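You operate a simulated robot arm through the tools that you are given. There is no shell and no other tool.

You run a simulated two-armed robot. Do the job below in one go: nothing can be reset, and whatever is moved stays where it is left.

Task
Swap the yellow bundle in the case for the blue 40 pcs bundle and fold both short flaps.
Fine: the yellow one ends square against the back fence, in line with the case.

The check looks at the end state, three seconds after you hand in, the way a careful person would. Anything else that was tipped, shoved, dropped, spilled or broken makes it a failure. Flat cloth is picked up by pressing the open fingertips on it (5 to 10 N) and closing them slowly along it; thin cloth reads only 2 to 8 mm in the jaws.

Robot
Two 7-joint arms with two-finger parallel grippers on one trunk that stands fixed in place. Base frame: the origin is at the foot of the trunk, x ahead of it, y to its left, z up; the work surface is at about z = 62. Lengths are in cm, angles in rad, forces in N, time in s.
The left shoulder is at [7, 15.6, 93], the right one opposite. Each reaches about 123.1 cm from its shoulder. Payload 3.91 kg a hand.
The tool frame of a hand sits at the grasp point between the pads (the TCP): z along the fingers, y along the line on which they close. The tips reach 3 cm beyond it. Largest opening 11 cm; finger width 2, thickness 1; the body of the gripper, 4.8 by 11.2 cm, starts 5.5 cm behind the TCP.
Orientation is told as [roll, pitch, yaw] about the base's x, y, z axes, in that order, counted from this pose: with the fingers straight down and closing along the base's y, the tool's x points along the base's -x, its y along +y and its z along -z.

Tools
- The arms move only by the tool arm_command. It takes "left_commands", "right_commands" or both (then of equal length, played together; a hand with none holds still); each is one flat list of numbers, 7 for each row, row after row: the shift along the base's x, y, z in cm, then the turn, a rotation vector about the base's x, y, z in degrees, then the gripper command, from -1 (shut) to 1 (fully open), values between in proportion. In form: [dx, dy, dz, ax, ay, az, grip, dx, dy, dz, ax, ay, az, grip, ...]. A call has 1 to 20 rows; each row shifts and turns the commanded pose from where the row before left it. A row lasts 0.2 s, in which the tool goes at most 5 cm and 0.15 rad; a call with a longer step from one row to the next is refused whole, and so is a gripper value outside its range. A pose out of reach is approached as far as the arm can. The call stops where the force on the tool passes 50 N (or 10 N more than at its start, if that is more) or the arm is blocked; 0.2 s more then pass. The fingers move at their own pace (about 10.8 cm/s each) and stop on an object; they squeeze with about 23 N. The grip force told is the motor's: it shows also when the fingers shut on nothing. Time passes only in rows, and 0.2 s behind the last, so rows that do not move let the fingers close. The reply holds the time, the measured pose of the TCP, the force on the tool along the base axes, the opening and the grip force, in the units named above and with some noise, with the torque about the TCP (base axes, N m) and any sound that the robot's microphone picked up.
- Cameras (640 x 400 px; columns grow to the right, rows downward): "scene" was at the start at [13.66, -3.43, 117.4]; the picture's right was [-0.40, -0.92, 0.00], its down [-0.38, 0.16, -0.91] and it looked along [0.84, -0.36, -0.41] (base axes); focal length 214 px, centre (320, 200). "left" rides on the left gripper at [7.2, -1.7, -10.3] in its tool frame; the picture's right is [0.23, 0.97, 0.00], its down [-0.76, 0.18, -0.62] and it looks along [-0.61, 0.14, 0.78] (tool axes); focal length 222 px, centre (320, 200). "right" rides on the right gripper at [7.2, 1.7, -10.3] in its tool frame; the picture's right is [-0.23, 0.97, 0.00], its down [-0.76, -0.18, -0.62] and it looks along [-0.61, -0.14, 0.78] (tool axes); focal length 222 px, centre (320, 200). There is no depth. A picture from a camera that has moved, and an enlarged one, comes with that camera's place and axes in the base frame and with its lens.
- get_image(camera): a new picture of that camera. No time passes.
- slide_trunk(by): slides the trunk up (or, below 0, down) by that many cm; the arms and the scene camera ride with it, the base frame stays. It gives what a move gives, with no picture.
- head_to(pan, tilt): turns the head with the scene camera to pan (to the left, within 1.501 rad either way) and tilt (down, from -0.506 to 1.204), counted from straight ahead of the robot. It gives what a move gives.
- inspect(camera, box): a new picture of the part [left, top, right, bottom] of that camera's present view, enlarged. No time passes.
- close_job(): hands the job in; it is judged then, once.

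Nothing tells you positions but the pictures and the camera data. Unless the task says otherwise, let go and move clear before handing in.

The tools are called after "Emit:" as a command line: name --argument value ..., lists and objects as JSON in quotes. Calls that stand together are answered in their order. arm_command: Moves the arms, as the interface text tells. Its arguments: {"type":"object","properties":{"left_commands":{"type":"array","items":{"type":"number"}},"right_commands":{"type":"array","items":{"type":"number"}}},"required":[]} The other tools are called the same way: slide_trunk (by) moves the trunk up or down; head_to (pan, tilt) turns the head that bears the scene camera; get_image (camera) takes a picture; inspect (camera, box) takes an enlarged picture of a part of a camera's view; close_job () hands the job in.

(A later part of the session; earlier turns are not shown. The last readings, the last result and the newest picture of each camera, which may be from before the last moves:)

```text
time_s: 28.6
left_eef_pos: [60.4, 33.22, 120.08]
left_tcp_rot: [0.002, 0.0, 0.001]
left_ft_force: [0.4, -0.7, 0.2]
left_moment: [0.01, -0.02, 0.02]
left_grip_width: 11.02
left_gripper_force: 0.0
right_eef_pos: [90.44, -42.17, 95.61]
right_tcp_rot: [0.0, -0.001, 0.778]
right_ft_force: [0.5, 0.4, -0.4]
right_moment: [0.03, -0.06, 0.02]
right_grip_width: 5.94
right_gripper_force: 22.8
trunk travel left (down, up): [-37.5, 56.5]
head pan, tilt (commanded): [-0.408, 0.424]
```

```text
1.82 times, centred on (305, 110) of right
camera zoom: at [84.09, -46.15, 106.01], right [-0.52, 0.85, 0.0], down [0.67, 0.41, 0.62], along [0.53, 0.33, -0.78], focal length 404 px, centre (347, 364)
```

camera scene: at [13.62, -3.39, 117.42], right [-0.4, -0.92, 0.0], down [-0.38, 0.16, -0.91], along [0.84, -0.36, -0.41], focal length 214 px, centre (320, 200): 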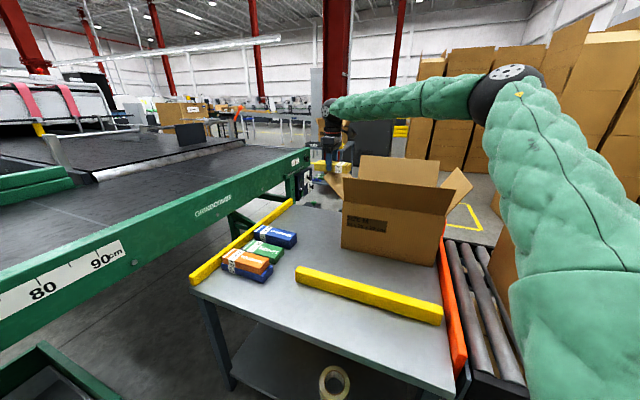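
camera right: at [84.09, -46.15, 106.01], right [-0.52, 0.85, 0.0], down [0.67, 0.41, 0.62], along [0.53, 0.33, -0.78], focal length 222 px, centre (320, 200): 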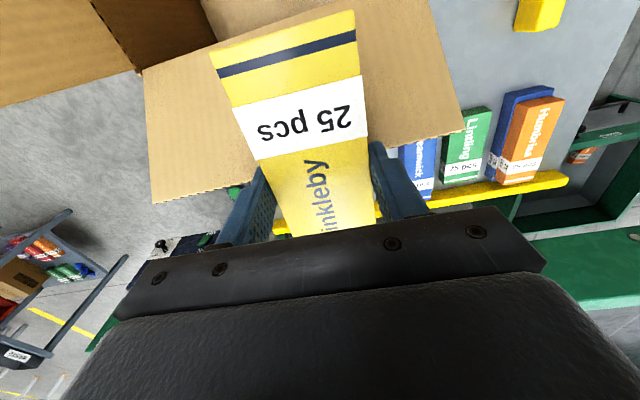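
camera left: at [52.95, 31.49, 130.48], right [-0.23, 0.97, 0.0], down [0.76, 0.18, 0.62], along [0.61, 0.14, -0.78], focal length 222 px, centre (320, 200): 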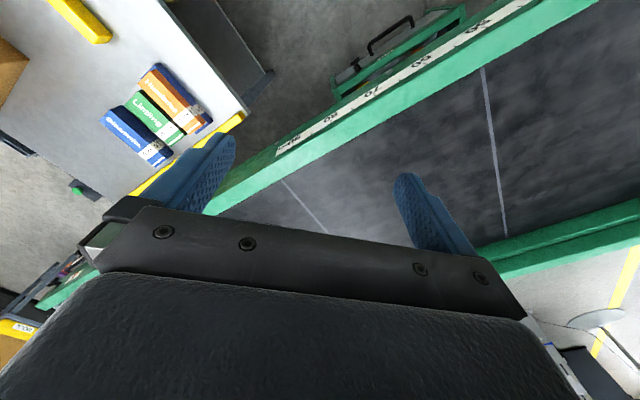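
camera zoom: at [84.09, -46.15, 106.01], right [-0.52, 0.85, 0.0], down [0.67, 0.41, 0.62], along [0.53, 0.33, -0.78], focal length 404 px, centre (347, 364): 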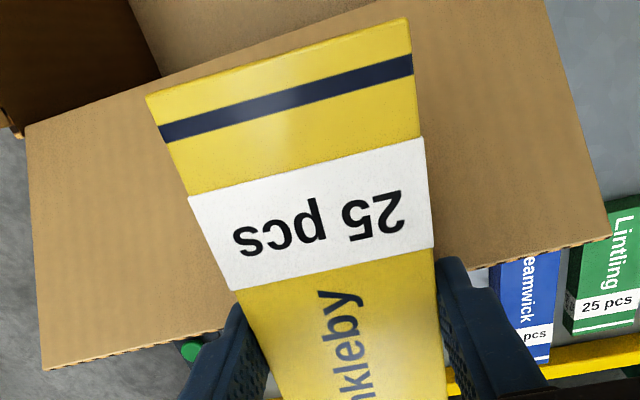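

The bundle has nudged the side flap slightly outward, with almost no force. I'll raise everything 7 cm, move clear towards the fence, and only then lower.

Emit:
slide_trunk --by 7

Emit:
arm_command --right_commands '[1.6, 1.6, 0, 0, 0, 0, -1, 1.6, 1.6, 0, 0, 0, 0, -1, 1.6, 1.6, 0, 0, 0, 0, -1, 1.6, 1.6, 0, 0, 0, 0, -1, 0, 0, 0, 0, 0, 0, -1]'

Emit:
inspect --camera "scene" --box '[250, 100, 490, 290]'

Emit:
get_image --camera "right"

```text
time_s: 29.7
left_eef_pos: [60.54, 33.13, 127.11]
left_tcp_rot: [-0.001, 0.002, 0.001]
left_ft_force: [1.1, 0.4, -0.8]
left_moment: [-0.01, 0.04, 0.01]
left_grip_width: 11.0
left_gripper_force: 0.0
right_eef_pos: [90.45, -42.23, 102.48]
right_tcp_rot: [0.0, 0.002, 0.778]
right_ft_force: [0.8, 0.3, -2.1]
right_moment: [-0.01, 0.03, 0.01]
right_grip_width: 5.95
right_gripper_force: 23.2
trunk travel left (down, up): [-44.5, 49.5]
head pan, tilt (commanded): [-0.408, 0.424]
```

```text
time_s: 30.9
left_eef_pos: [60.33, 33.22, 127.14]
left_tcp_rot: [-0.001, 0.0, 0.001]
left_ft_force: [0.2, 0.3, 0.5]
left_moment: [0.01, -0.01, 0.01]
left_grip_width: 11.02
left_gripper_force: 0.0
right_eef_pos: [96.87, -35.93, 102.69]
right_tcp_rot: [0.0, -0.001, 0.777]
right_ft_force: [0.0, -0.8, -1.0]
right_moment: [-0.01, -0.02, -0.03]
right_grip_width: 5.95
right_gripper_force: 22.5
trunk travel left (down, up): [-44.5, 49.5]
head pan, tilt (commanded): [-0.408, 0.424]
```

```text
2.11 times, centred on (370, 195) of scene
camera zoom: at [13.56, -3.39, 124.42], right [-0.4, -0.92, 0.0], down [-0.38, 0.16, -0.91], along [0.84, -0.36, -0.41], focal length 452 px, centre (215, 210)
```

zoom: 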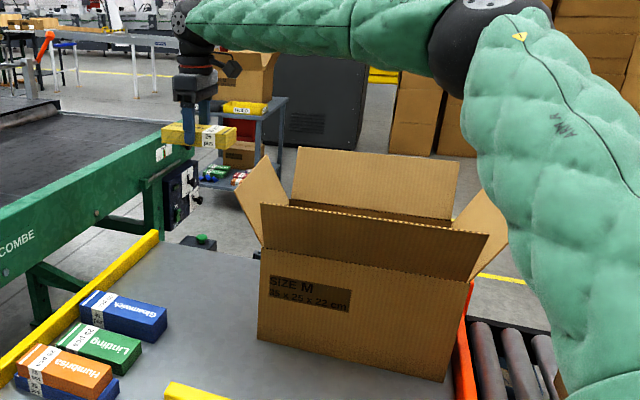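

```text
taken
camera right: at [90.57, -39.83, 113.09], right [-0.52, 0.85, 0.0], down [0.67, 0.41, 0.62], along [0.53, 0.33, -0.78], focal length 222 px, centre (320, 200)
```

right: 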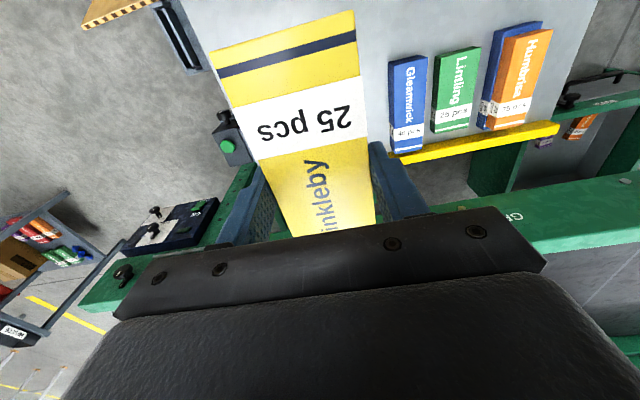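

The flap sprang back and the bundle is clear. I'll lower the trunk back, then descend and reach outward at the same time.

Emit:
slide_trunk --by -7

Emit:
arm_command --right_commands '[0.5, 0.2, -3, 0, 0, 0, -1, 0.5, 0.2, -3, 0, 0, 0, -1, 0.6, 0.2, -3, 0, 0, 0, -1, 0.6, 0.2, -3, 0, 0, 0, -1, 0.7, 0.3, -3, 0, 0, 0, -1, 0.7, 0.3, -3, 0, 0, 0, -1, 0.7, 0.3, -3, 0, 0, 0, -1, 0.5, 0.2, -2, 0, 0, 0, -1, 0, 0, 0, 0, 0, 0, -1]'

Emit:
get_image --camera "scene"

Emit:
get_image --camera "right"

```text
time_s: 32.0
left_eef_pos: [60.53, 33.08, 120.18]
left_tcp_rot: [0.0, 0.0, 0.002]
left_ft_force: [0.1, 0.5, 0.5]
left_moment: [0.01, -0.01, 0.05]
left_grip_width: 11.01
left_gripper_force: 0.0
right_eef_pos: [96.79, -35.89, 95.76]
right_tcp_rot: [0.0, 0.0, 0.778]
right_ft_force: [-0.4, -0.2, -1.7]
right_moment: [0.03, -0.03, -0.02]
right_grip_width: 5.94
right_gripper_force: 22.9
trunk travel left (down, up): [-37.5, 56.5]
head pan, tilt (commanded): [-0.408, 0.424]
```

```text
time_s: 34.0
left_eef_pos: [60.32, 33.58, 120.3]
left_tcp_rot: [-0.004, -0.003, 0.0]
left_ft_force: [0.4, 0.2, 1.1]
left_moment: [0.02, 0.01, 0.0]
left_grip_width: 11.01
left_gripper_force: 0.0
right_eef_pos: [95.75, -35.83, 75.56]
right_tcp_rot: [-0.011, -0.01, 0.779]
right_ft_force: [0.2, 0.1, -1.6]
right_moment: [0.0, 0.01, -0.03]
right_grip_width: 5.94
right_gripper_force: 23.2
right hand out of reach, approached as far as the arm can: row 4, 5, 6, 7, 8
trunk travel left (down, up): [-37.5, 56.5]
head pan, tilt (commanded): [-0.408, 0.424]
```

```text
taken
camera scene: at [13.38, -2.9, 117.61], right [-0.4, -0.92, 0.0], down [-0.38, 0.16, -0.91], along [0.84, -0.36, -0.41], focal length 214 px, centre (320, 200)
```

scene: 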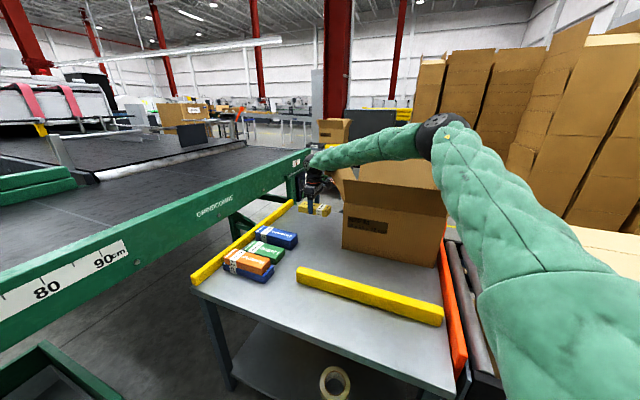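

```text
taken
camera right: at [89.28, -39.67, 85.8], right [-0.52, 0.85, -0.01], down [0.66, 0.41, 0.63], along [0.54, 0.32, -0.78], focal length 222 px, centre (320, 200)
```

right: 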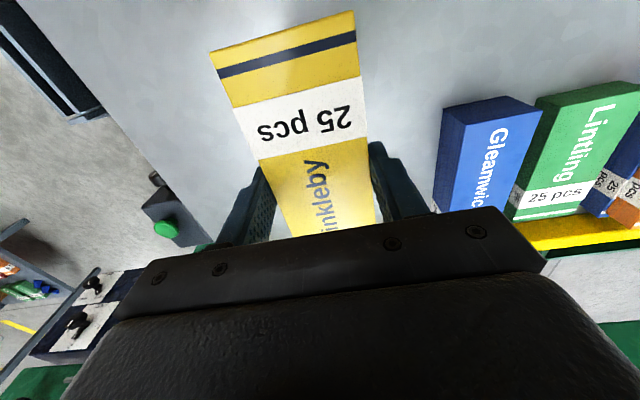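

The arm stopped short again although the elbow is still bent, so a wrist joint must be at its limit. I'll take a closer look at the arm.

Emit:
inspect --camera "scene" --box '[270, 100, 470, 240]'

Emit:
head_to --pan -0.7 --tilt 0.35

Emit:
get_image --camera "scene"

```text
2.86 times, centred on (370, 170) of scene
camera zoom: at [13.38, -2.9, 117.61], right [-0.4, -0.92, 0.0], down [-0.38, 0.16, -0.91], along [0.84, -0.36, -0.41], focal length 613 px, centre (177, 286)
```

zoom: 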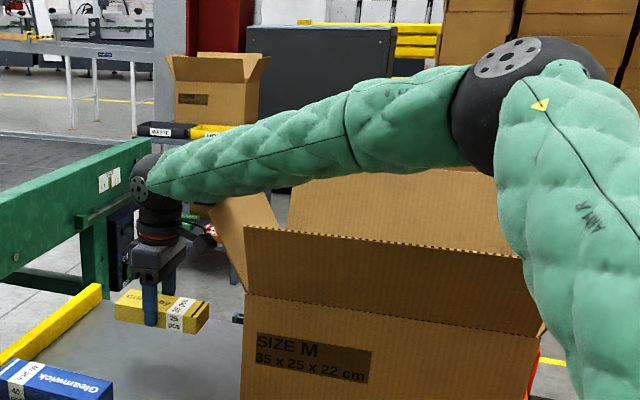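

```text
time_s: 34.8
left_eef_pos: [60.06, 33.74, 120.07]
left_tcp_rot: [-0.006, -0.003, 0.002]
left_ft_force: [0.0, 0.2, -0.1]
left_moment: [0.01, 0.02, -0.02]
left_grip_width: 10.99
left_gripper_force: 0.0
right_eef_pos: [95.74, -35.59, 75.53]
right_tcp_rot: [-0.011, -0.007, 0.779]
right_ft_force: [-0.9, -0.5, -0.8]
right_moment: [0.02, -0.02, 0.0]
right_grip_width: 5.92
right_gripper_force: 23.0
trunk travel left (down, up): [-37.5, 56.5]
head pan, tilt (commanded): [-0.7, 0.351]
```

```text
taken
camera scene: at [11.98, -5.23, 118.17], right [-0.64, -0.77, 0.0], down [-0.26, 0.22, -0.94], along [0.72, -0.61, -0.34], focal length 214 px, centre (320, 200)
```

scene: 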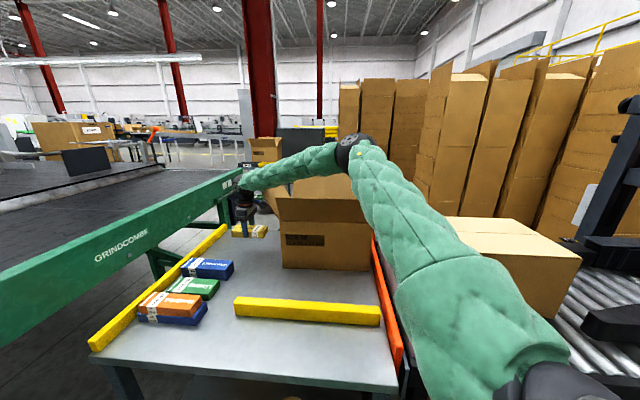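

The shoulder posture limits how far a vertical hand can reach, but the spot under the hand (about 15 cm short of the fence) is free table. I'll lower the trunk to just above the table, set yellow down there and push it home.

Emit:
slide_trunk --by -6

Emit:
get_image --camera "scene"

```text
time_s: 35.8
left_eef_pos: [60.26, 33.85, 113.91]
left_tcp_rot: [-0.005, -0.001, 0.004]
left_ft_force: [1.0, 2.5, -0.2]
left_moment: [-0.06, 0.04, -0.01]
left_grip_width: 11.01
left_gripper_force: 0.0
right_eef_pos: [95.28, -35.61, 68.22]
right_tcp_rot: [-0.003, 0.001, 0.781]
right_ft_force: [0.7, 1.3, -2.4]
right_moment: [-0.1, 0.03, 0.01]
right_grip_width: 5.92
right_gripper_force: 22.9
trunk travel left (down, up): [-31.5, 62.5]
head pan, tilt (commanded): [-0.7, 0.351]
```

```text
taken
camera scene: at [11.81, -5.21, 112.07], right [-0.64, -0.76, 0.0], down [-0.26, 0.22, -0.94], along [0.72, -0.61, -0.34], focal length 214 px, centre (320, 200)
```

scene: 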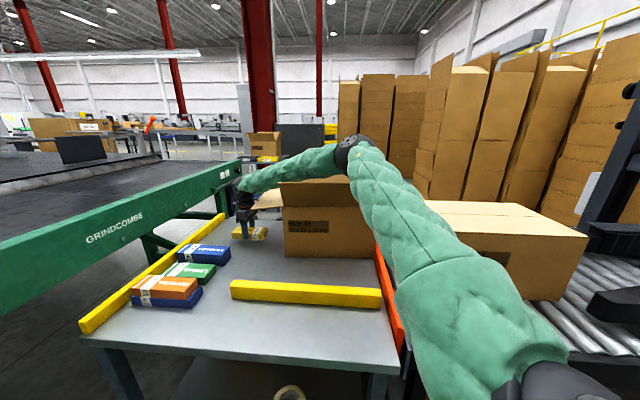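

The side flap looks pushed flat, so something on the arm may be touching it. I'll check closely before going on.

Emit:
inspect --camera "scene" --box '[200, 120, 400, 280]'

Emit:
get_image --camera "right"

Emit:
get_image --camera "left"

```text
2.50 times, centred on (300, 200) of scene
camera zoom: at [11.81, -5.21, 112.07], right [-0.64, -0.76, 0.0], down [-0.26, 0.22, -0.94], along [0.72, -0.61, -0.34], focal length 536 px, centre (370, 200)
```

zoom: 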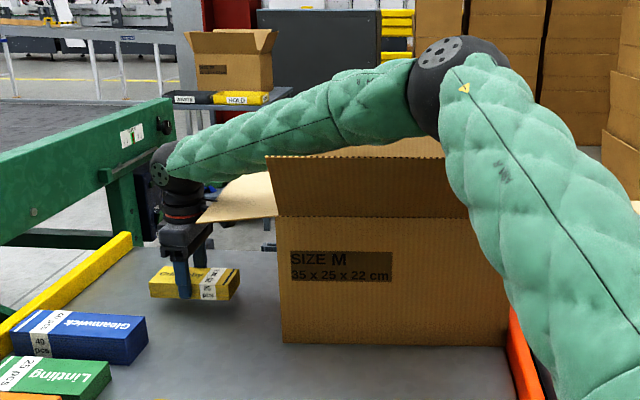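

```text
taken
camera right: at [88.95, -39.68, 78.53], right [-0.52, 0.85, 0.0], down [0.66, 0.41, 0.62], along [0.53, 0.33, -0.78], focal length 222 px, centre (320, 200)
```

right: 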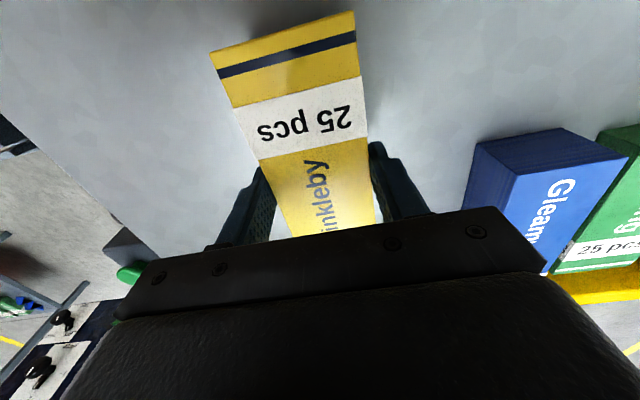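

```text
taken
camera left: at [52.99, 32.09, 124.26], right [-0.23, 0.97, 0.0], down [0.76, 0.18, 0.62], along [0.61, 0.14, -0.78], focal length 222 px, centre (320, 200)
```

left: 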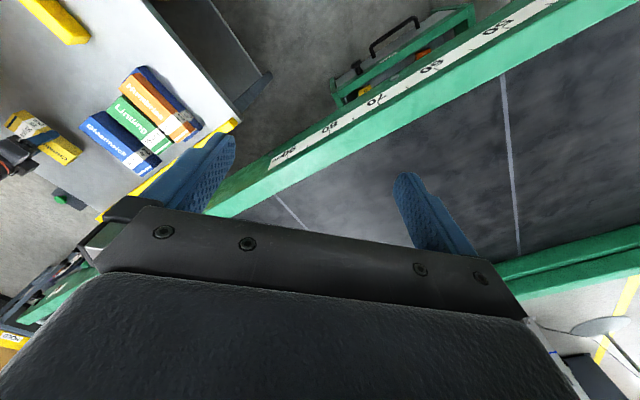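

The forearm passes over the case here and is pressing the side flap down. I'll lift straight up with the trunk to get off it and check that the case hasn't moved.

Emit:
slide_trunk --by 16

Emit:
get_image --camera "scene"

Emit:
inspect --camera "scene" --box '[200, 120, 400, 280]'

```text
time_s: 37.6
left_eef_pos: [60.21, 33.19, 130.15]
left_tcp_rot: [-0.001, -0.001, -0.001]
left_ft_force: [-0.4, -0.6, -0.7]
left_moment: [0.0, 0.0, 0.03]
left_grip_width: 11.0
left_gripper_force: 0.0
right_eef_pos: [95.35, -36.16, 84.14]
right_tcp_rot: [-0.001, -0.002, 0.776]
right_ft_force: [0.0, 0.6, -1.4]
right_moment: [0.03, 0.01, -0.03]
right_grip_width: 5.93
right_gripper_force: 23.0
trunk travel left (down, up): [-47.5, 46.5]
head pan, tilt (commanded): [-0.7, 0.351]
```

```text
taken
camera scene: at [12.01, -5.68, 128.07], right [-0.64, -0.76, 0.0], down [-0.26, 0.22, -0.94], along [0.72, -0.61, -0.34], focal length 214 px, centre (320, 200)
```

scene: 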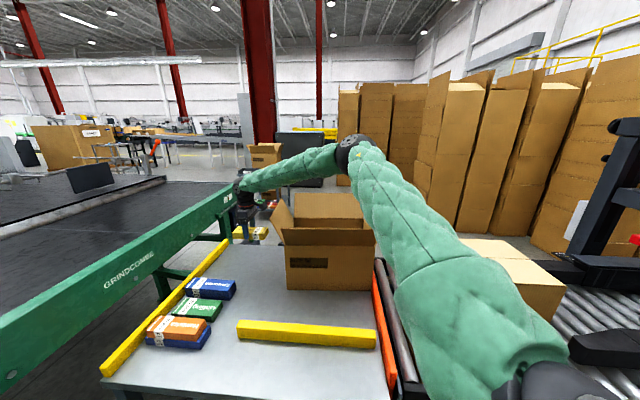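

```text
2.50 times, centred on (300, 200) of scene
camera zoom: at [12.01, -5.68, 128.07], right [-0.64, -0.76, 0.0], down [-0.26, 0.22, -0.94], along [0.72, -0.61, -0.34], focal length 536 px, centre (370, 200)
```

zoom: 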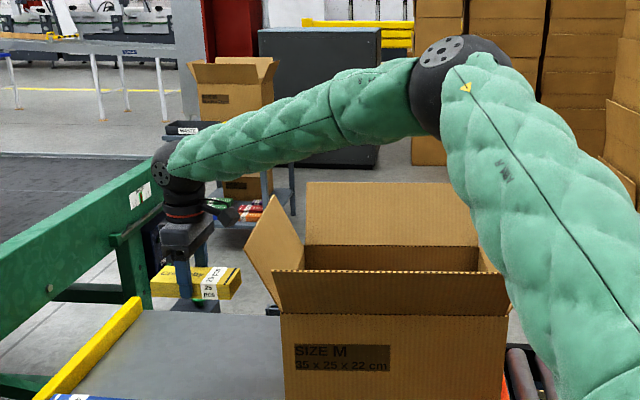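

The flap sprang back and the case stands. I'll set yellow down for now on free table in front of the case, deal with the blue one first, then bring yellow to the emptied fence. First I'll slide the hand back parallel to the fence, away from the flap.

Emit:
arm_command --right_commands '[-1.64, 1.66, 0, 0, 0, 0, -1, -1.64, 1.66, 0, 0, 0, 0, -1, -1.64, 1.66, 0, 0, 0, 0, -1, -1.64, 1.66, 0, 0, 0, 0, -1, -1.64, 1.66, 0, 0, 0, 0, -1, -1.64, 1.66, 0, 0, 0, 0, -1, -1.64, 1.66, 0, 0, 0, 0, -1, -1.64, 1.66, 0, 0, 0, 0, -1, 0, 0, 0, 0, 0, 0, -1]'

Emit:
head_to --pan -0.408 --tilt 0.424

Emit:
get_image --camera "scene"

Emit:
get_image --camera "right"

```text
time_s: 39.6
left_eef_pos: [60.24, 33.07, 130.04]
left_tcp_rot: [0.001, 0.0, -0.002]
left_ft_force: [-1.4, -0.3, 0.6]
left_moment: [0.04, -0.02, 0.03]
left_grip_width: 11.02
left_gripper_force: 0.1
right_eef_pos: [82.1, -22.88, 83.82]
right_tcp_rot: [0.001, -0.001, 0.777]
right_ft_force: [0.2, 0.6, -1.2]
right_moment: [0.01, 0.0, 0.01]
right_grip_width: 5.94
right_gripper_force: 22.9
trunk travel left (down, up): [-47.5, 46.5]
head pan, tilt (commanded): [-0.7, 0.351]
```

```text
time_s: 40.4
left_eef_pos: [60.2, 33.23, 130.03]
left_tcp_rot: [-0.001, -0.001, 0.0]
left_ft_force: [-0.2, 0.0, 0.4]
left_moment: [0.02, -0.02, -0.03]
left_grip_width: 10.97
left_gripper_force: 0.1
right_eef_pos: [82.12, -22.91, 83.88]
right_tcp_rot: [-0.002, -0.003, 0.777]
right_ft_force: [-0.6, -0.3, -0.5]
right_moment: [-0.02, 0.01, -0.01]
right_grip_width: 5.96
right_gripper_force: 22.9
trunk travel left (down, up): [-47.5, 46.5]
head pan, tilt (commanded): [-0.408, 0.424]
```

```text
taken
camera scene: at [13.32, -3.36, 127.41], right [-0.4, -0.92, 0.0], down [-0.38, 0.16, -0.91], along [0.84, -0.36, -0.41], focal length 214 px, centre (320, 200)
```

scene: 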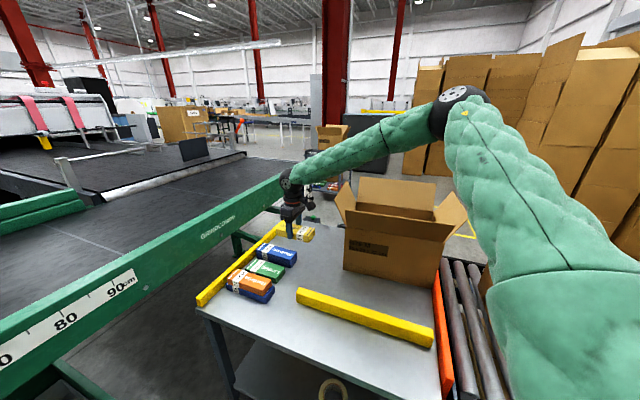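

```text
taken
camera right: at [75.82, -26.82, 94.21], right [-0.52, 0.85, 0.0], down [0.67, 0.41, 0.62], along [0.53, 0.33, -0.78], focal length 222 px, centre (320, 200)
```

right: 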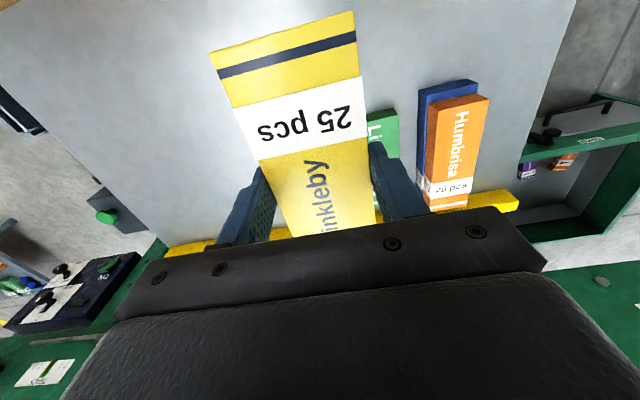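

Clear. I'll compare the case position with the start and pick a set-down spot.

Emit:
inspect --camera "scene" --box '[330, 165, 480, 295]'

Emit:
inspect --camera "scene" --box '[190, 200, 350, 320]'

```text
3.08 times, centred on (405, 230) of scene
camera zoom: at [13.32, -3.36, 127.41], right [-0.4, -0.92, 0.0], down [-0.38, 0.16, -0.91], along [0.84, -0.36, -0.41], focal length 660 px, centre (58, 108)
```

zoom: 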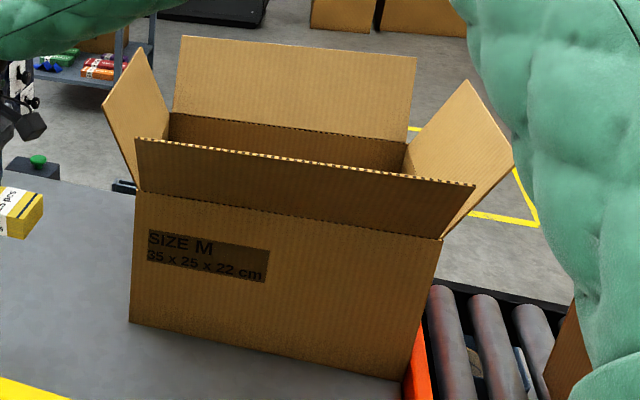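

```text
3.33 times, centred on (270, 260) of scene
camera zoom: at [13.32, -3.36, 127.41], right [-0.4, -0.92, 0.0], down [-0.38, 0.16, -0.91], along [0.84, -0.36, -0.41], focal length 715 px, centre (487, 0)
```

zoom: 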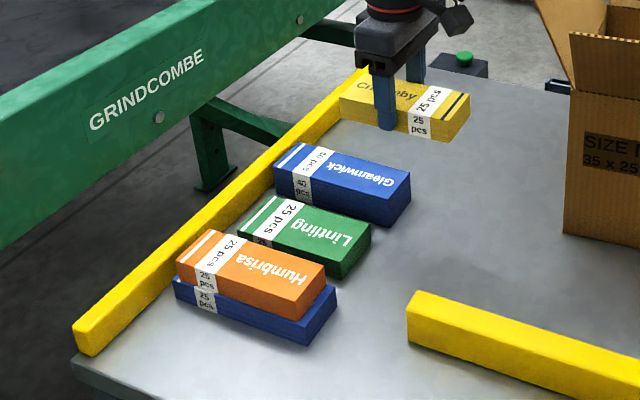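

The case has been dragged about 2 cm toward the robot by the flap contact. I'll nudge it back later, using the starting picture as reference. First I'll set yellow down on the free middle of the table.

Emit:
arm_command --right_commands '[-2.35, -0.93, 0, 0, 0, 0, -1, -2.35, -0.93, 0, 0, 0, 0, -1, -2.35, -0.93, 0, 0, 0, 0, -1, -2.35, -0.93, 0, 0, 0, 0, -1, 0, 0, -3, 0, 0, 0, -1, 0, 0, -3, 0, 0, 0, -1, 0, 0, -3, 0, 0, 0, -1, 0, 0, -3, 0, 0, 0, -1, 0, 0, -2, 0, 0, 0, -1, 0, 0, 0, 0, 0, 0, -1]'

Emit:
get_image --camera "scene"

Emit:
get_image --camera "right"

```text
time_s: 42.6
left_eef_pos: [60.14, 33.08, 130.13]
left_tcp_rot: [0.0, 0.001, 0.0]
left_ft_force: [0.1, 0.0, 0.5]
left_moment: [-0.01, 0.03, 0.03]
left_grip_width: 11.01
left_gripper_force: 0.0
right_eef_pos: [72.8, -26.6, 70.13]
right_tcp_rot: [0.0, -0.002, 0.778]
right_ft_force: [0.0, 0.3, -2.2]
right_moment: [0.02, 0.02, -0.02]
right_grip_width: 5.92
right_gripper_force: 22.6
trunk travel left (down, up): [-47.5, 46.5]
head pan, tilt (commanded): [-0.408, 0.424]
```

```text
taken
camera scene: at [13.29, -3.35, 127.41], right [-0.4, -0.92, 0.0], down [-0.38, 0.16, -0.91], along [0.84, -0.36, -0.41], focal length 214 px, centre (320, 200)
```

scene: 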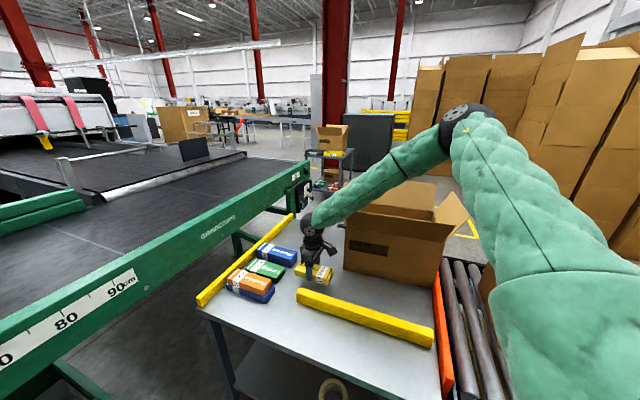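

```text
taken
camera right: at [66.47, -30.63, 80.49], right [-0.52, 0.85, 0.0], down [0.67, 0.41, 0.62], along [0.53, 0.33, -0.78], focal length 222 px, centre (320, 200)
```

right: 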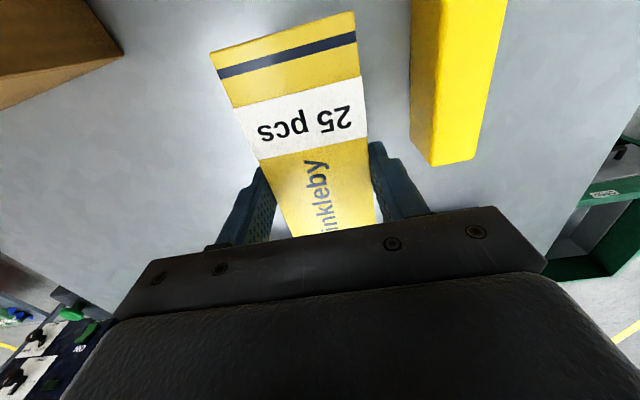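

Good clearance to the front rail. I'll lower gently onto the table.

Emit:
arm_command --right_commands '[0, 0, -1.2, 0, 0, 0, -1, 0, 0, -1.2, 0, 0, 0, -1, 0, 0, -0.8, 0, 0, 0, -1, 0, 0, -0.5, 0, 0, 0, -1, 0, 0, 0, 0, 0, 0, -1]'

Emit:
inspect --camera "scene" --box '[240, 210, 400, 330]'

```text
time_s: 43.8
left_eef_pos: [60.2, 33.14, 130.1]
left_tcp_rot: [0.001, 0.001, -0.001]
left_ft_force: [-1.2, 0.2, -0.2]
left_moment: [-0.02, 0.02, -0.02]
left_grip_width: 11.0
left_gripper_force: 0.1
right_eef_pos: [72.72, -26.63, 66.47]
right_tcp_rot: [0.002, -0.002, 0.777]
right_ft_force: [-0.5, 0.2, -0.8]
right_moment: [0.0, 0.03, -0.01]
right_grip_width: 5.93
right_gripper_force: 23.3
trunk travel left (down, up): [-47.5, 46.5]
head pan, tilt (commanded): [-0.408, 0.424]
```

```text
3.33 times, centred on (320, 270) of scene
camera zoom: at [13.31, -3.36, 127.41], right [-0.4, -0.92, 0.0], down [-0.38, 0.16, -0.91], along [0.84, -0.36, -0.41], focal length 715 px, centre (320, -33)
```

zoom: 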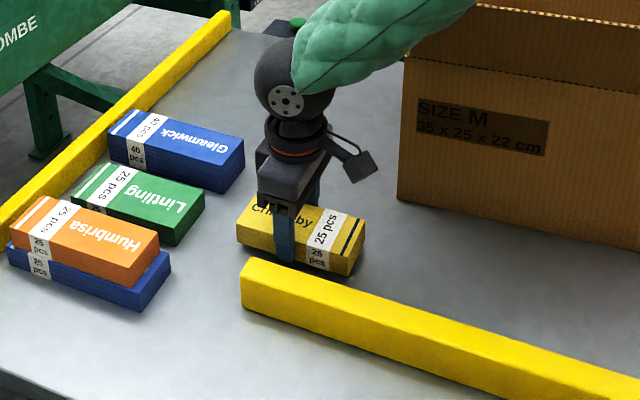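

Nearly down. I'll take small steps until it touches.

Emit:
arm_command --right_commands '[0, 0, -0.3, 0, 0, 0, -1, 0, 0, -0.2, 0, 0, 0, -1, 0, 0, 0, 0, 0, 0, -1]'

Emit:
arm_command --right_commands '[0, 0, -0.2, 0, 0, 0, -1, 0, 0, 0, 0, 0, 0, -1]'

```text
time_s: 44.6
left_eef_pos: [60.21, 33.18, 130.02]
left_tcp_rot: [-0.001, 0.0, 0.001]
left_ft_force: [-0.3, -0.9, 0.3]
left_moment: [0.02, 0.02, 0.01]
left_grip_width: 11.0
left_gripper_force: 0.1
right_eef_pos: [72.62, -26.5, 66.04]
right_tcp_rot: [-0.001, -0.002, 0.776]
right_ft_force: [-0.5, 0.6, -1.0]
right_moment: [-0.01, 0.0, 0.05]
right_grip_width: 5.94
right_gripper_force: 23.7
trunk travel left (down, up): [-47.5, 46.5]
head pan, tilt (commanded): [-0.408, 0.424]
```

```text
time_s: 45.2
left_eef_pos: [60.14, 33.17, 130.2]
left_tcp_rot: [0.001, -0.002, -0.001]
left_ft_force: [0.3, 0.5, -0.3]
left_moment: [0.0, -0.02, 0.02]
left_grip_width: 11.01
left_gripper_force: 0.0
right_eef_pos: [72.81, -26.58, 65.83]
right_tcp_rot: [-0.002, -0.002, 0.776]
right_ft_force: [-0.4, 0.4, -2.0]
right_moment: [0.0, 0.0, 0.0]
right_grip_width: 5.93
right_gripper_force: 22.9
trunk travel left (down, up): [-47.5, 46.5]
head pan, tilt (commanded): [-0.408, 0.424]
```

Emit:
arm_command --right_commands '[0, 0, -0.2, 0, 0, 0, -1, 0, 0, 0, 0, 0, 0, -1]'

Emit:
arm_command --right_commands '[0, 0, -0.2, 0, 0, 0, -1, 0, 0, 0, 0, 0, 0, -1]'

```text
time_s: 45.8
left_eef_pos: [60.07, 33.11, 130.08]
left_tcp_rot: [-0.001, -0.001, 0.0]
left_ft_force: [0.5, -0.2, -0.9]
left_moment: [-0.03, 0.04, 0.05]
left_grip_width: 10.98
left_gripper_force: 0.1
right_eef_pos: [72.74, -26.63, 65.67]
right_tcp_rot: [0.0, -0.002, 0.777]
right_ft_force: [0.9, 0.3, -1.2]
right_moment: [0.01, -0.02, 0.02]
right_grip_width: 5.92
right_gripper_force: 23.3
trunk travel left (down, up): [-47.5, 46.5]
head pan, tilt (commanded): [-0.408, 0.424]
```

```text
time_s: 46.4
left_eef_pos: [60.16, 33.09, 130.08]
left_tcp_rot: [0.0, 0.002, 0.0]
left_ft_force: [-0.2, 0.5, 0.5]
left_moment: [-0.01, -0.01, 0.01]
left_grip_width: 11.0
left_gripper_force: 0.0
right_eef_pos: [72.77, -26.54, 65.49]
right_tcp_rot: [-0.002, -0.002, 0.777]
right_ft_force: [0.0, -1.1, 9.7]
right_moment: [0.52, -0.38, -0.05]
right_grip_width: 5.95
right_gripper_force: 22.8
trunk travel left (down, up): [-47.5, 46.5]
head pan, tilt (commanded): [-0.408, 0.424]
```

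I see contact (about 10 N), so the bundle is on the table. I'll open a little and lift the hand straight up.

Emit:
arm_command --right_commands '[0, 0, 0.1, 0, 0, 0, -0.5, 0, 0, 0, 0, 0, 0, 0.15, 0, 0, 0, 0, 0, 0, 0.4, 0, 0, 0, 0, 0, 0, 0.4, 0, 0, 1, 0, 0, 0, 0.4, 0, 0, 2, 0, 0, 0, 0.4, 0, 0, 3, 0, 0, 0, 0.4, 0, 0, 3, 0, 0, 0, 0.4, 0, 0, 3, 0, 0, 0, 0.4, 0, 0, 3, 0, 0, 0, 0.4]'

Emit:
get_image --camera "right"

Emit:
get_image --camera "scene"

```text
time_s: 48.6
left_eef_pos: [60.14, 33.19, 130.19]
left_tcp_rot: [0.0, 0.001, 0.0]
left_ft_force: [0.3, -0.1, -0.1]
left_moment: [-0.04, 0.04, 0.0]
left_grip_width: 11.03
left_gripper_force: 0.0
right_eef_pos: [72.73, -26.52, 80.67]
right_tcp_rot: [0.0, -0.003, 0.778]
right_ft_force: [0.7, 0.5, 0.1]
right_moment: [0.01, -0.02, 0.0]
right_grip_width: 7.69
right_gripper_force: 0.0
trunk travel left (down, up): [-47.5, 46.5]
head pan, tilt (commanded): [-0.408, 0.424]
```

```text
taken
camera right: at [66.43, -30.55, 91.03], right [-0.52, 0.85, 0.0], down [0.67, 0.41, 0.62], along [0.53, 0.33, -0.78], focal length 222 px, centre (320, 200)
```

right: 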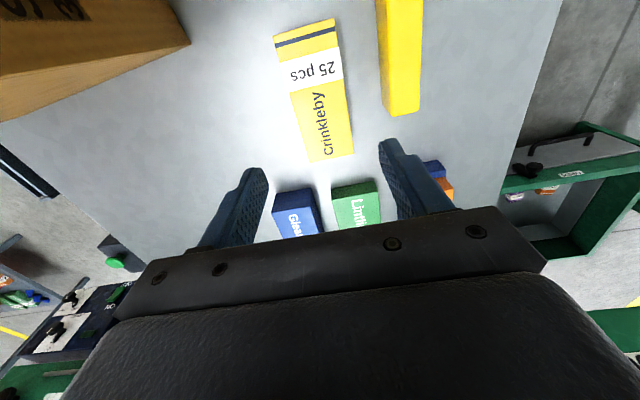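

```text
taken
camera scene: at [13.23, -3.34, 127.41], right [-0.4, -0.92, 0.0], down [-0.38, 0.16, -0.91], along [0.84, -0.36, -0.41], focal length 214 px, centre (320, 200)
```

scene: 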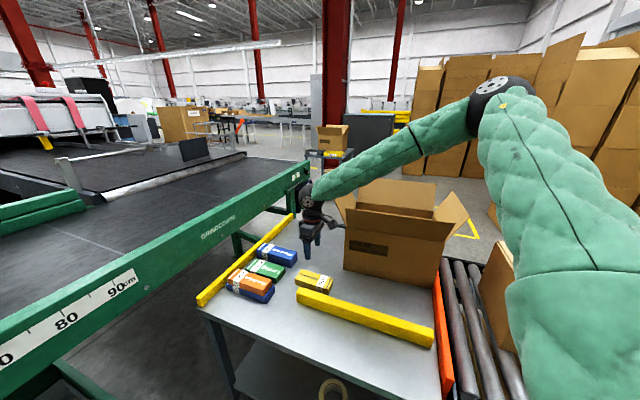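

Yellow is parked safely. Now I'll go over to the blue 40 pcs.

Emit:
arm_command --right_commands '[2.58, 1.18, 0.5, 0, 0, 0, 0.45, 2.58, 1.18, 0.5, 0, 0, 0, 0.5, 2.58, 1.18, 0.5, 0, 0, 0, 0.5, 2.58, 1.18, 0.5, 0, 0, 0, 0.5, 2.58, 1.18, 0, 0, 0, 0, 0.5, 2.58, 1.18, 0, 0, 0, 0, 0.5, 2.58, 1.18, 0, 0, 0, 0, 0.5, 2.58, 1.18, 0, 0, 0, 0, 0.5, 0, 0, 0, 0, 0, 0, 0.5]'

Emit:
get_image --camera "right"

Emit:
inspect --camera "right" --box '[230, 20, 430, 220]'

```text
time_s: 50.6
left_eef_pos: [60.19, 33.09, 130.05]
left_tcp_rot: [-0.001, -0.001, 0.0]
left_ft_force: [0.1, 0.8, 0.4]
left_moment: [-0.03, 0.01, -0.01]
left_grip_width: 11.0
left_gripper_force: 0.0
right_eef_pos: [87.79, -21.74, 85.17]
right_tcp_rot: [0.0, -0.005, 0.777]
right_ft_force: [0.2, 0.3, -0.3]
right_moment: [-0.02, 0.01, 0.01]
right_grip_width: 8.27
right_gripper_force: 0.1
right hand out of reach, approached as far as the arm can: row 6, 7, 8
trunk travel left (down, up): [-47.5, 46.5]
head pan, tilt (commanded): [-0.408, 0.424]
```

```text
taken
camera right: at [81.44, -25.73, 95.41], right [-0.52, 0.85, 0.0], down [0.67, 0.41, 0.63], along [0.53, 0.33, -0.78], focal length 222 px, centre (320, 200)
```

right: 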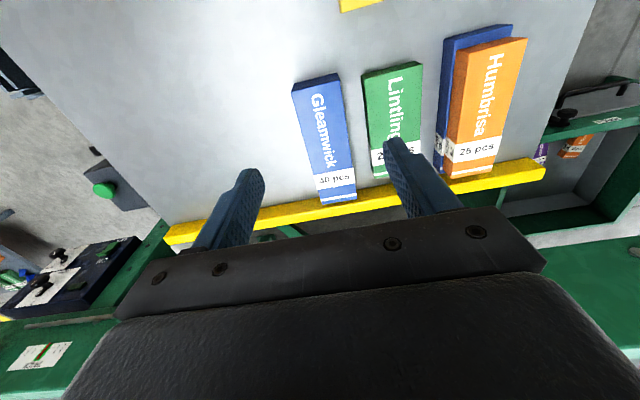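

```text
2.00 times, centred on (330, 120) of right
camera zoom: at [81.44, -25.73, 95.41], right [-0.52, 0.85, 0.0], down [0.67, 0.41, 0.63], along [0.53, 0.33, -0.78], focal length 444 px, centre (300, 360)
```

zoom: 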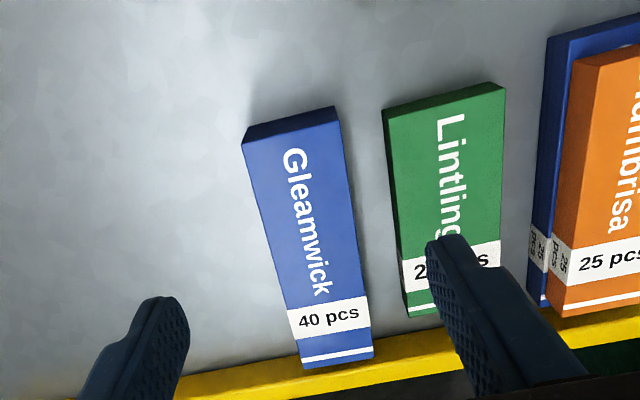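

The right arm stops here too, so its shoulder cannot swing any further inward. Before choosing another way I'll look at the left arm's posture, since it may be the better arm for the fence.

Emit:
head_to --pan 0.5 --tilt 0.3

Emit:
get_image --camera "scene"

Emit:
head_to --pan -0.9 --tilt 0.45

Emit:
get_image --camera "scene"

```text
time_s: 51.8
left_eef_pos: [60.24, 33.21, 130.08]
left_tcp_rot: [0.0, 0.002, 0.0]
left_ft_force: [0.1, -0.2, -0.1]
left_moment: [-0.01, 0.02, 0.0]
left_grip_width: 10.98
left_gripper_force: 0.0
right_eef_pos: [87.88, -21.89, 85.16]
right_tcp_rot: [-0.001, -0.004, 0.777]
right_ft_force: [0.5, -0.3, -0.1]
right_moment: [-0.01, -0.03, -0.02]
right_grip_width: 8.23
right_gripper_force: 0.0
trunk travel left (down, up): [-47.5, 46.5]
head pan, tilt (commanded): [0.499, 0.3]
```

```text
taken
camera scene: at [13.05, 4.78, 128.56], right [0.48, -0.88, 0.0], down [-0.26, -0.14, -0.96], along [0.84, 0.46, -0.3], focal length 214 px, centre (320, 200)
```

scene: 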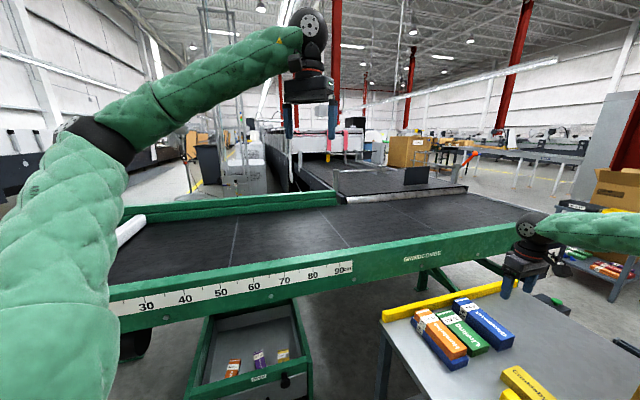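

```text
time_s: 53.4
left_eef_pos: [60.16, 33.14, 130.06]
left_tcp_rot: [0.0, 0.0, 0.0]
left_ft_force: [-0.1, 1.2, -0.2]
left_moment: [-0.01, 0.0, -0.03]
left_grip_width: 10.98
left_gripper_force: 0.0
right_eef_pos: [87.74, -21.76, 85.04]
right_tcp_rot: [0.0, -0.004, 0.777]
right_ft_force: [1.1, 0.6, 0.2]
right_moment: [-0.02, 0.01, 0.0]
right_grip_width: 8.22
right_gripper_force: 0.1
trunk travel left (down, up): [-47.5, 46.5]
head pan, tilt (commanded): [-0.901, 0.45]
```

```text
taken
camera scene: at [10.55, -6.88, 127.17], right [-0.78, -0.62, 0.0], down [-0.27, 0.34, -0.9], along [0.56, -0.71, -0.44], focal length 214 px, centre (320, 200)
```

scene: 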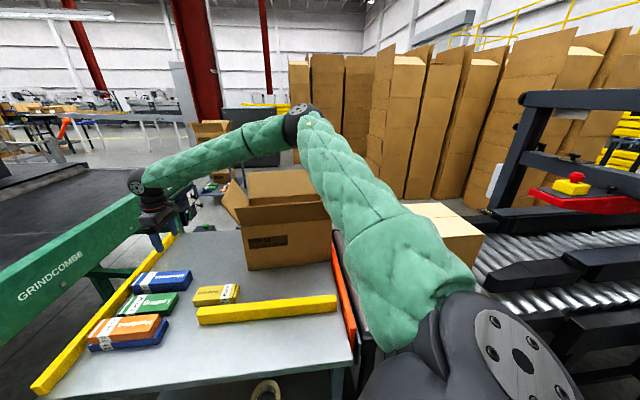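

Left and right postures look mirrored, so the limit may depend on the hand's yaw. While still in the air, I'll turn the hand towards yaw 0 and try the same outward move.

Emit:
arm_command --right_commands '[-0.5, -0.5, 1, 0, 0, -7.5, 0.5, 0, 0, 0, 0, 0, -7.5, 0.5, 0, 0, 0, 0, 0, -7.5, 0.5, 0, 0, 0, 0, 0, -7.5, 0.5, 0, 0, 0, 0, 0, -7.5, 0.5, 0, 0, 0, 0, 0, -7, 0.5, 1.5, 1, 0, 0, 0, 0, 0.5, 1.5, 1, 0, 0, 0, 0, 0.5, 1.5, 1, 0, 0, 0, 0, 0.5, 1.5, 1, 0, 0, 0, 0, 0.5]'

Emit:
get_image --camera "scene"

```text
time_s: 55.5
left_eef_pos: [60.16, 33.21, 130.11]
left_tcp_rot: [0.001, 0.0, -0.001]
left_ft_force: [0.0, -0.2, 0.2]
left_moment: [0.0, 0.01, 0.01]
left_grip_width: 10.98
left_gripper_force: 0.1
right_eef_pos: [88.49, -21.8, 86.98]
right_tcp_rot: [0.0, -0.001, 0.0]
right_ft_force: [0.3, -0.4, -0.2]
right_moment: [-0.02, -0.01, -0.01]
right_grip_width: 8.22
right_gripper_force: 0.1
right hand out of reach, approached as far as the arm can: row 7, 8, 9, 10
trunk travel left (down, up): [-47.5, 46.5]
head pan, tilt (commanded): [-0.901, 0.45]
```

```text
taken
camera scene: at [10.52, -6.88, 127.17], right [-0.78, -0.62, 0.0], down [-0.27, 0.34, -0.9], along [0.56, -0.71, -0.44], focal length 214 px, centre (320, 200)
```

scene: 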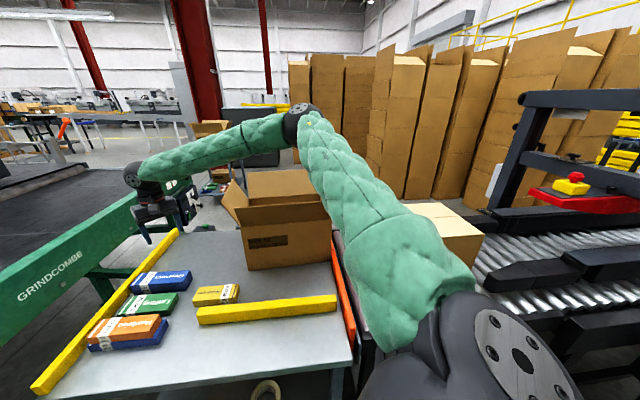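

The shoulder limit does not depend on the hand's yaw. I'll park the right arm above and behind the case and test how far the left arm reaches along the fence.

Emit:
arm_command --right_commands '[-1.5, -0.5, 3, 0, 0, 0, 0.5, -1.5, -0.5, 3, 0, 0, 0, 0.5, -1.5, -0.5, 3, 0, 0, 0, 0.5, -1.5, -1, 3, 0, 0, 0, 0.5, -1.5, -1, 3, 0, 0, 0, 0.5, -1.5, -1, 3, 0, 0, 0, 0.5, -1.5, -1, 3, 0, 0, 0, 0.5, -1.5, -3.5, 1.5, 0, 0, 0, 0.5, -1.5, -3.8, 1, 0, 0, 0, 0.5, -1.5, -3.8, 0, 0, 0, 0, 0.5, -1.5, -3.8, 0, 0, 0, 0, 0.5, -1.5, -3.8, 0, 0, 0, 0, 0.5, -1.5, -3.8, 0, 0, 0, 0, 0.5, -1.5, -3.8, 0, 0, 0, 0, 0.5, -1.5, -3.8, 0, 0, 0, 0, 0.5]'

Emit:
arm_command --left_commands '[3, -3.5, -1.5, 0, 0, 0, 1, 3, -3.5, -1.5, 0, 0, 0, 1, 3, -3.5, -1.5, 0, 0, 0, 1, 3, -3.5, -1.5, 0, 0, 0, 1, 3, -3.5, -1.5, 0, 0, 0, 1, 3, -3.5, -1.5, 0, 0, 0, 1, 3, -3.5, -1.5, 0, 0, 0, 1, 3, -3.5, -1.5, 0, 0, 0, 1, 3, -3.5, -1.5, 0, 0, 0, 1, 3, -3.5, -1.5, 0, 0, 0, 1]'

Emit:
head_to --pan -0.1 --tilt 0.35

Emit:
get_image --camera "scene"

```text
time_s: 58.8
left_eef_pos: [60.02, 33.0, 130.17]
left_tcp_rot: [0.001, -0.001, 0.001]
left_ft_force: [-0.2, -0.7, 0.1]
left_moment: [-0.03, -0.02, 0.0]
left_grip_width: 11.03
left_gripper_force: 0.2
right_eef_pos: [66.03, -57.37, 110.58]
right_tcp_rot: [0.0, -0.002, 0.003]
right_ft_force: [-0.5, -0.7, 0.3]
right_moment: [-0.03, -0.01, 0.02]
right_grip_width: 8.25
right_gripper_force: 0.0
trunk travel left (down, up): [-47.5, 46.5]
head pan, tilt (commanded): [-0.901, 0.45]
```

```text
time_s: 61.0
left_eef_pos: [90.29, -1.96, 115.04]
left_tcp_rot: [0.002, 0.0, 0.003]
left_ft_force: [-0.3, 0.2, -1.0]
left_moment: [0.0, 0.01, 0.02]
left_grip_width: 10.97
left_gripper_force: 0.1
right_eef_pos: [66.26, -57.41, 110.33]
right_tcp_rot: [0.001, 0.001, 0.003]
right_ft_force: [-0.2, 0.2, 0.1]
right_moment: [0.02, 0.02, 0.02]
right_grip_width: 8.26
right_gripper_force: 0.1
trunk travel left (down, up): [-47.5, 46.5]
head pan, tilt (commanded): [-0.901, 0.45]
```

```text
time_s: 62.1
left_eef_pos: [90.14, -2.01, 115.1]
left_tcp_rot: [0.0, 0.001, 0.001]
left_ft_force: [0.6, -0.2, 0.6]
left_moment: [-0.02, 0.0, 0.0]
left_grip_width: 11.01
left_gripper_force: 0.0
right_eef_pos: [66.09, -57.1, 110.44]
right_tcp_rot: [0.001, -0.001, 0.0]
right_ft_force: [-1.3, -0.9, 0.5]
right_moment: [-0.01, -0.01, 0.03]
right_grip_width: 8.25
right_gripper_force: 0.0
trunk travel left (down, up): [-47.5, 46.5]
head pan, tilt (commanded): [-0.099, 0.351]
```

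```text
taken
camera scene: at [14.1, -0.64, 128.09], right [-0.1, -0.99, 0.0], down [-0.34, 0.03, -0.94], along [0.93, -0.09, -0.34], focal length 214 px, centre (320, 200)
```

scene: 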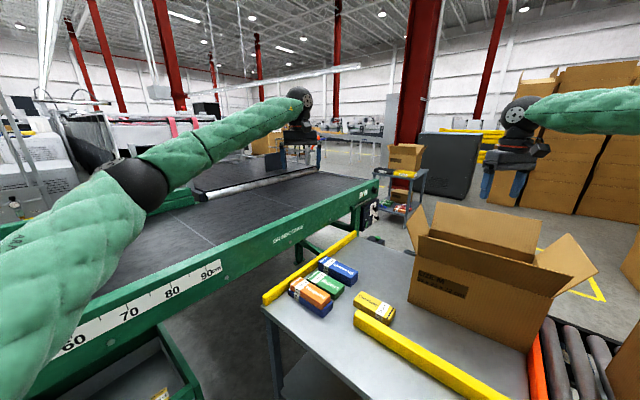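

The left arm swings further in than the right did. I'll test it out toward the blue bundle and the far part of the fence.

Emit:
arm_command --left_commands '[0.5, -2.5, -2, 0, 0, 5.5, 1, 0.5, -2.5, -2, 0, 0, 5.5, 1, 0.5, -2.5, -2, 0, 0, 5.5, 1, 0.5, -2.5, -2, 0, 0, 5.5, 1, 0.5, -2.5, -2, 0, 0, 5.5, 1, 0.5, -2.5, -2, 0, 0, 5.5, 1, 0.5, 0, -2, 0, 0, 5.5, 1, 0, 0, 0, 0, 0, 5.5, 1]'

Emit:
get_image --camera "scene"

Emit:
get_image --camera "left"

```text
time_s: 63.9
left_eef_pos: [93.56, -16.95, 100.83]
left_tcp_rot: [0.0, 0.001, 0.769]
left_ft_force: [-0.1, 0.3, -1.0]
left_moment: [0.05, 0.0, -0.01]
left_grip_width: 10.98
left_gripper_force: 0.0
right_eef_pos: [66.05, -57.25, 110.52]
right_tcp_rot: [0.0, -0.003, -0.001]
right_ft_force: [-0.6, -0.8, 0.1]
right_moment: [-0.01, 0.03, -0.03]
right_grip_width: 8.25
right_gripper_force: 0.0
trunk travel left (down, up): [-47.5, 46.5]
head pan, tilt (commanded): [-0.099, 0.351]
```

```text
taken
camera scene: at [14.07, -0.71, 128.09], right [-0.1, -0.99, 0.0], down [-0.34, 0.04, -0.94], along [0.93, -0.09, -0.34], focal length 214 px, centre (320, 200)
```

scene: 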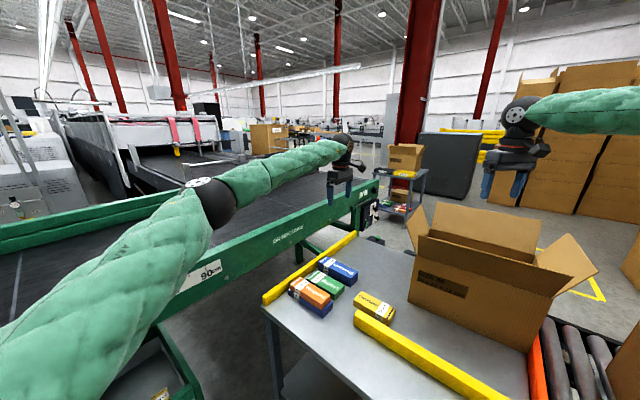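

```text
taken
camera left: at [89.37, -23.23, 111.18], right [-0.84, 0.54, 0.0], down [0.42, 0.66, 0.62], along [0.34, 0.52, -0.78], focal length 222 px, centre (320, 200)
```

left: 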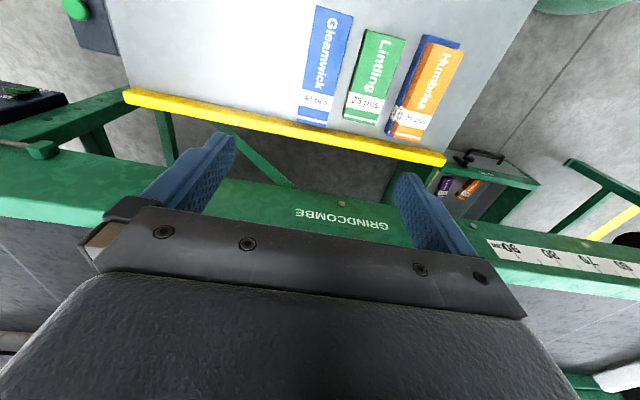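

The left arm reaches right over the blue bundle, so it will do the fence work. I'll refine the alignment over the blue 40 pcs.

Emit:
inspect --camera "left" --box '[220, 0, 420, 160]'

```text
2.50 times, centred on (320, 80) of left
camera zoom: at [89.37, -23.23, 111.18], right [-0.84, 0.54, 0.0], down [0.42, 0.66, 0.62], along [0.34, 0.52, -0.78], focal length 555 px, centre (320, 500)
```

zoom: 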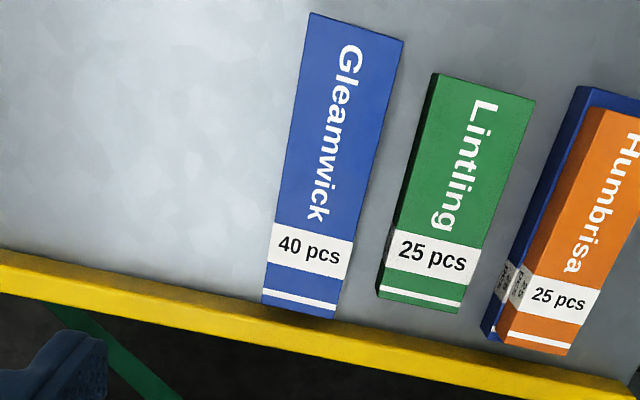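

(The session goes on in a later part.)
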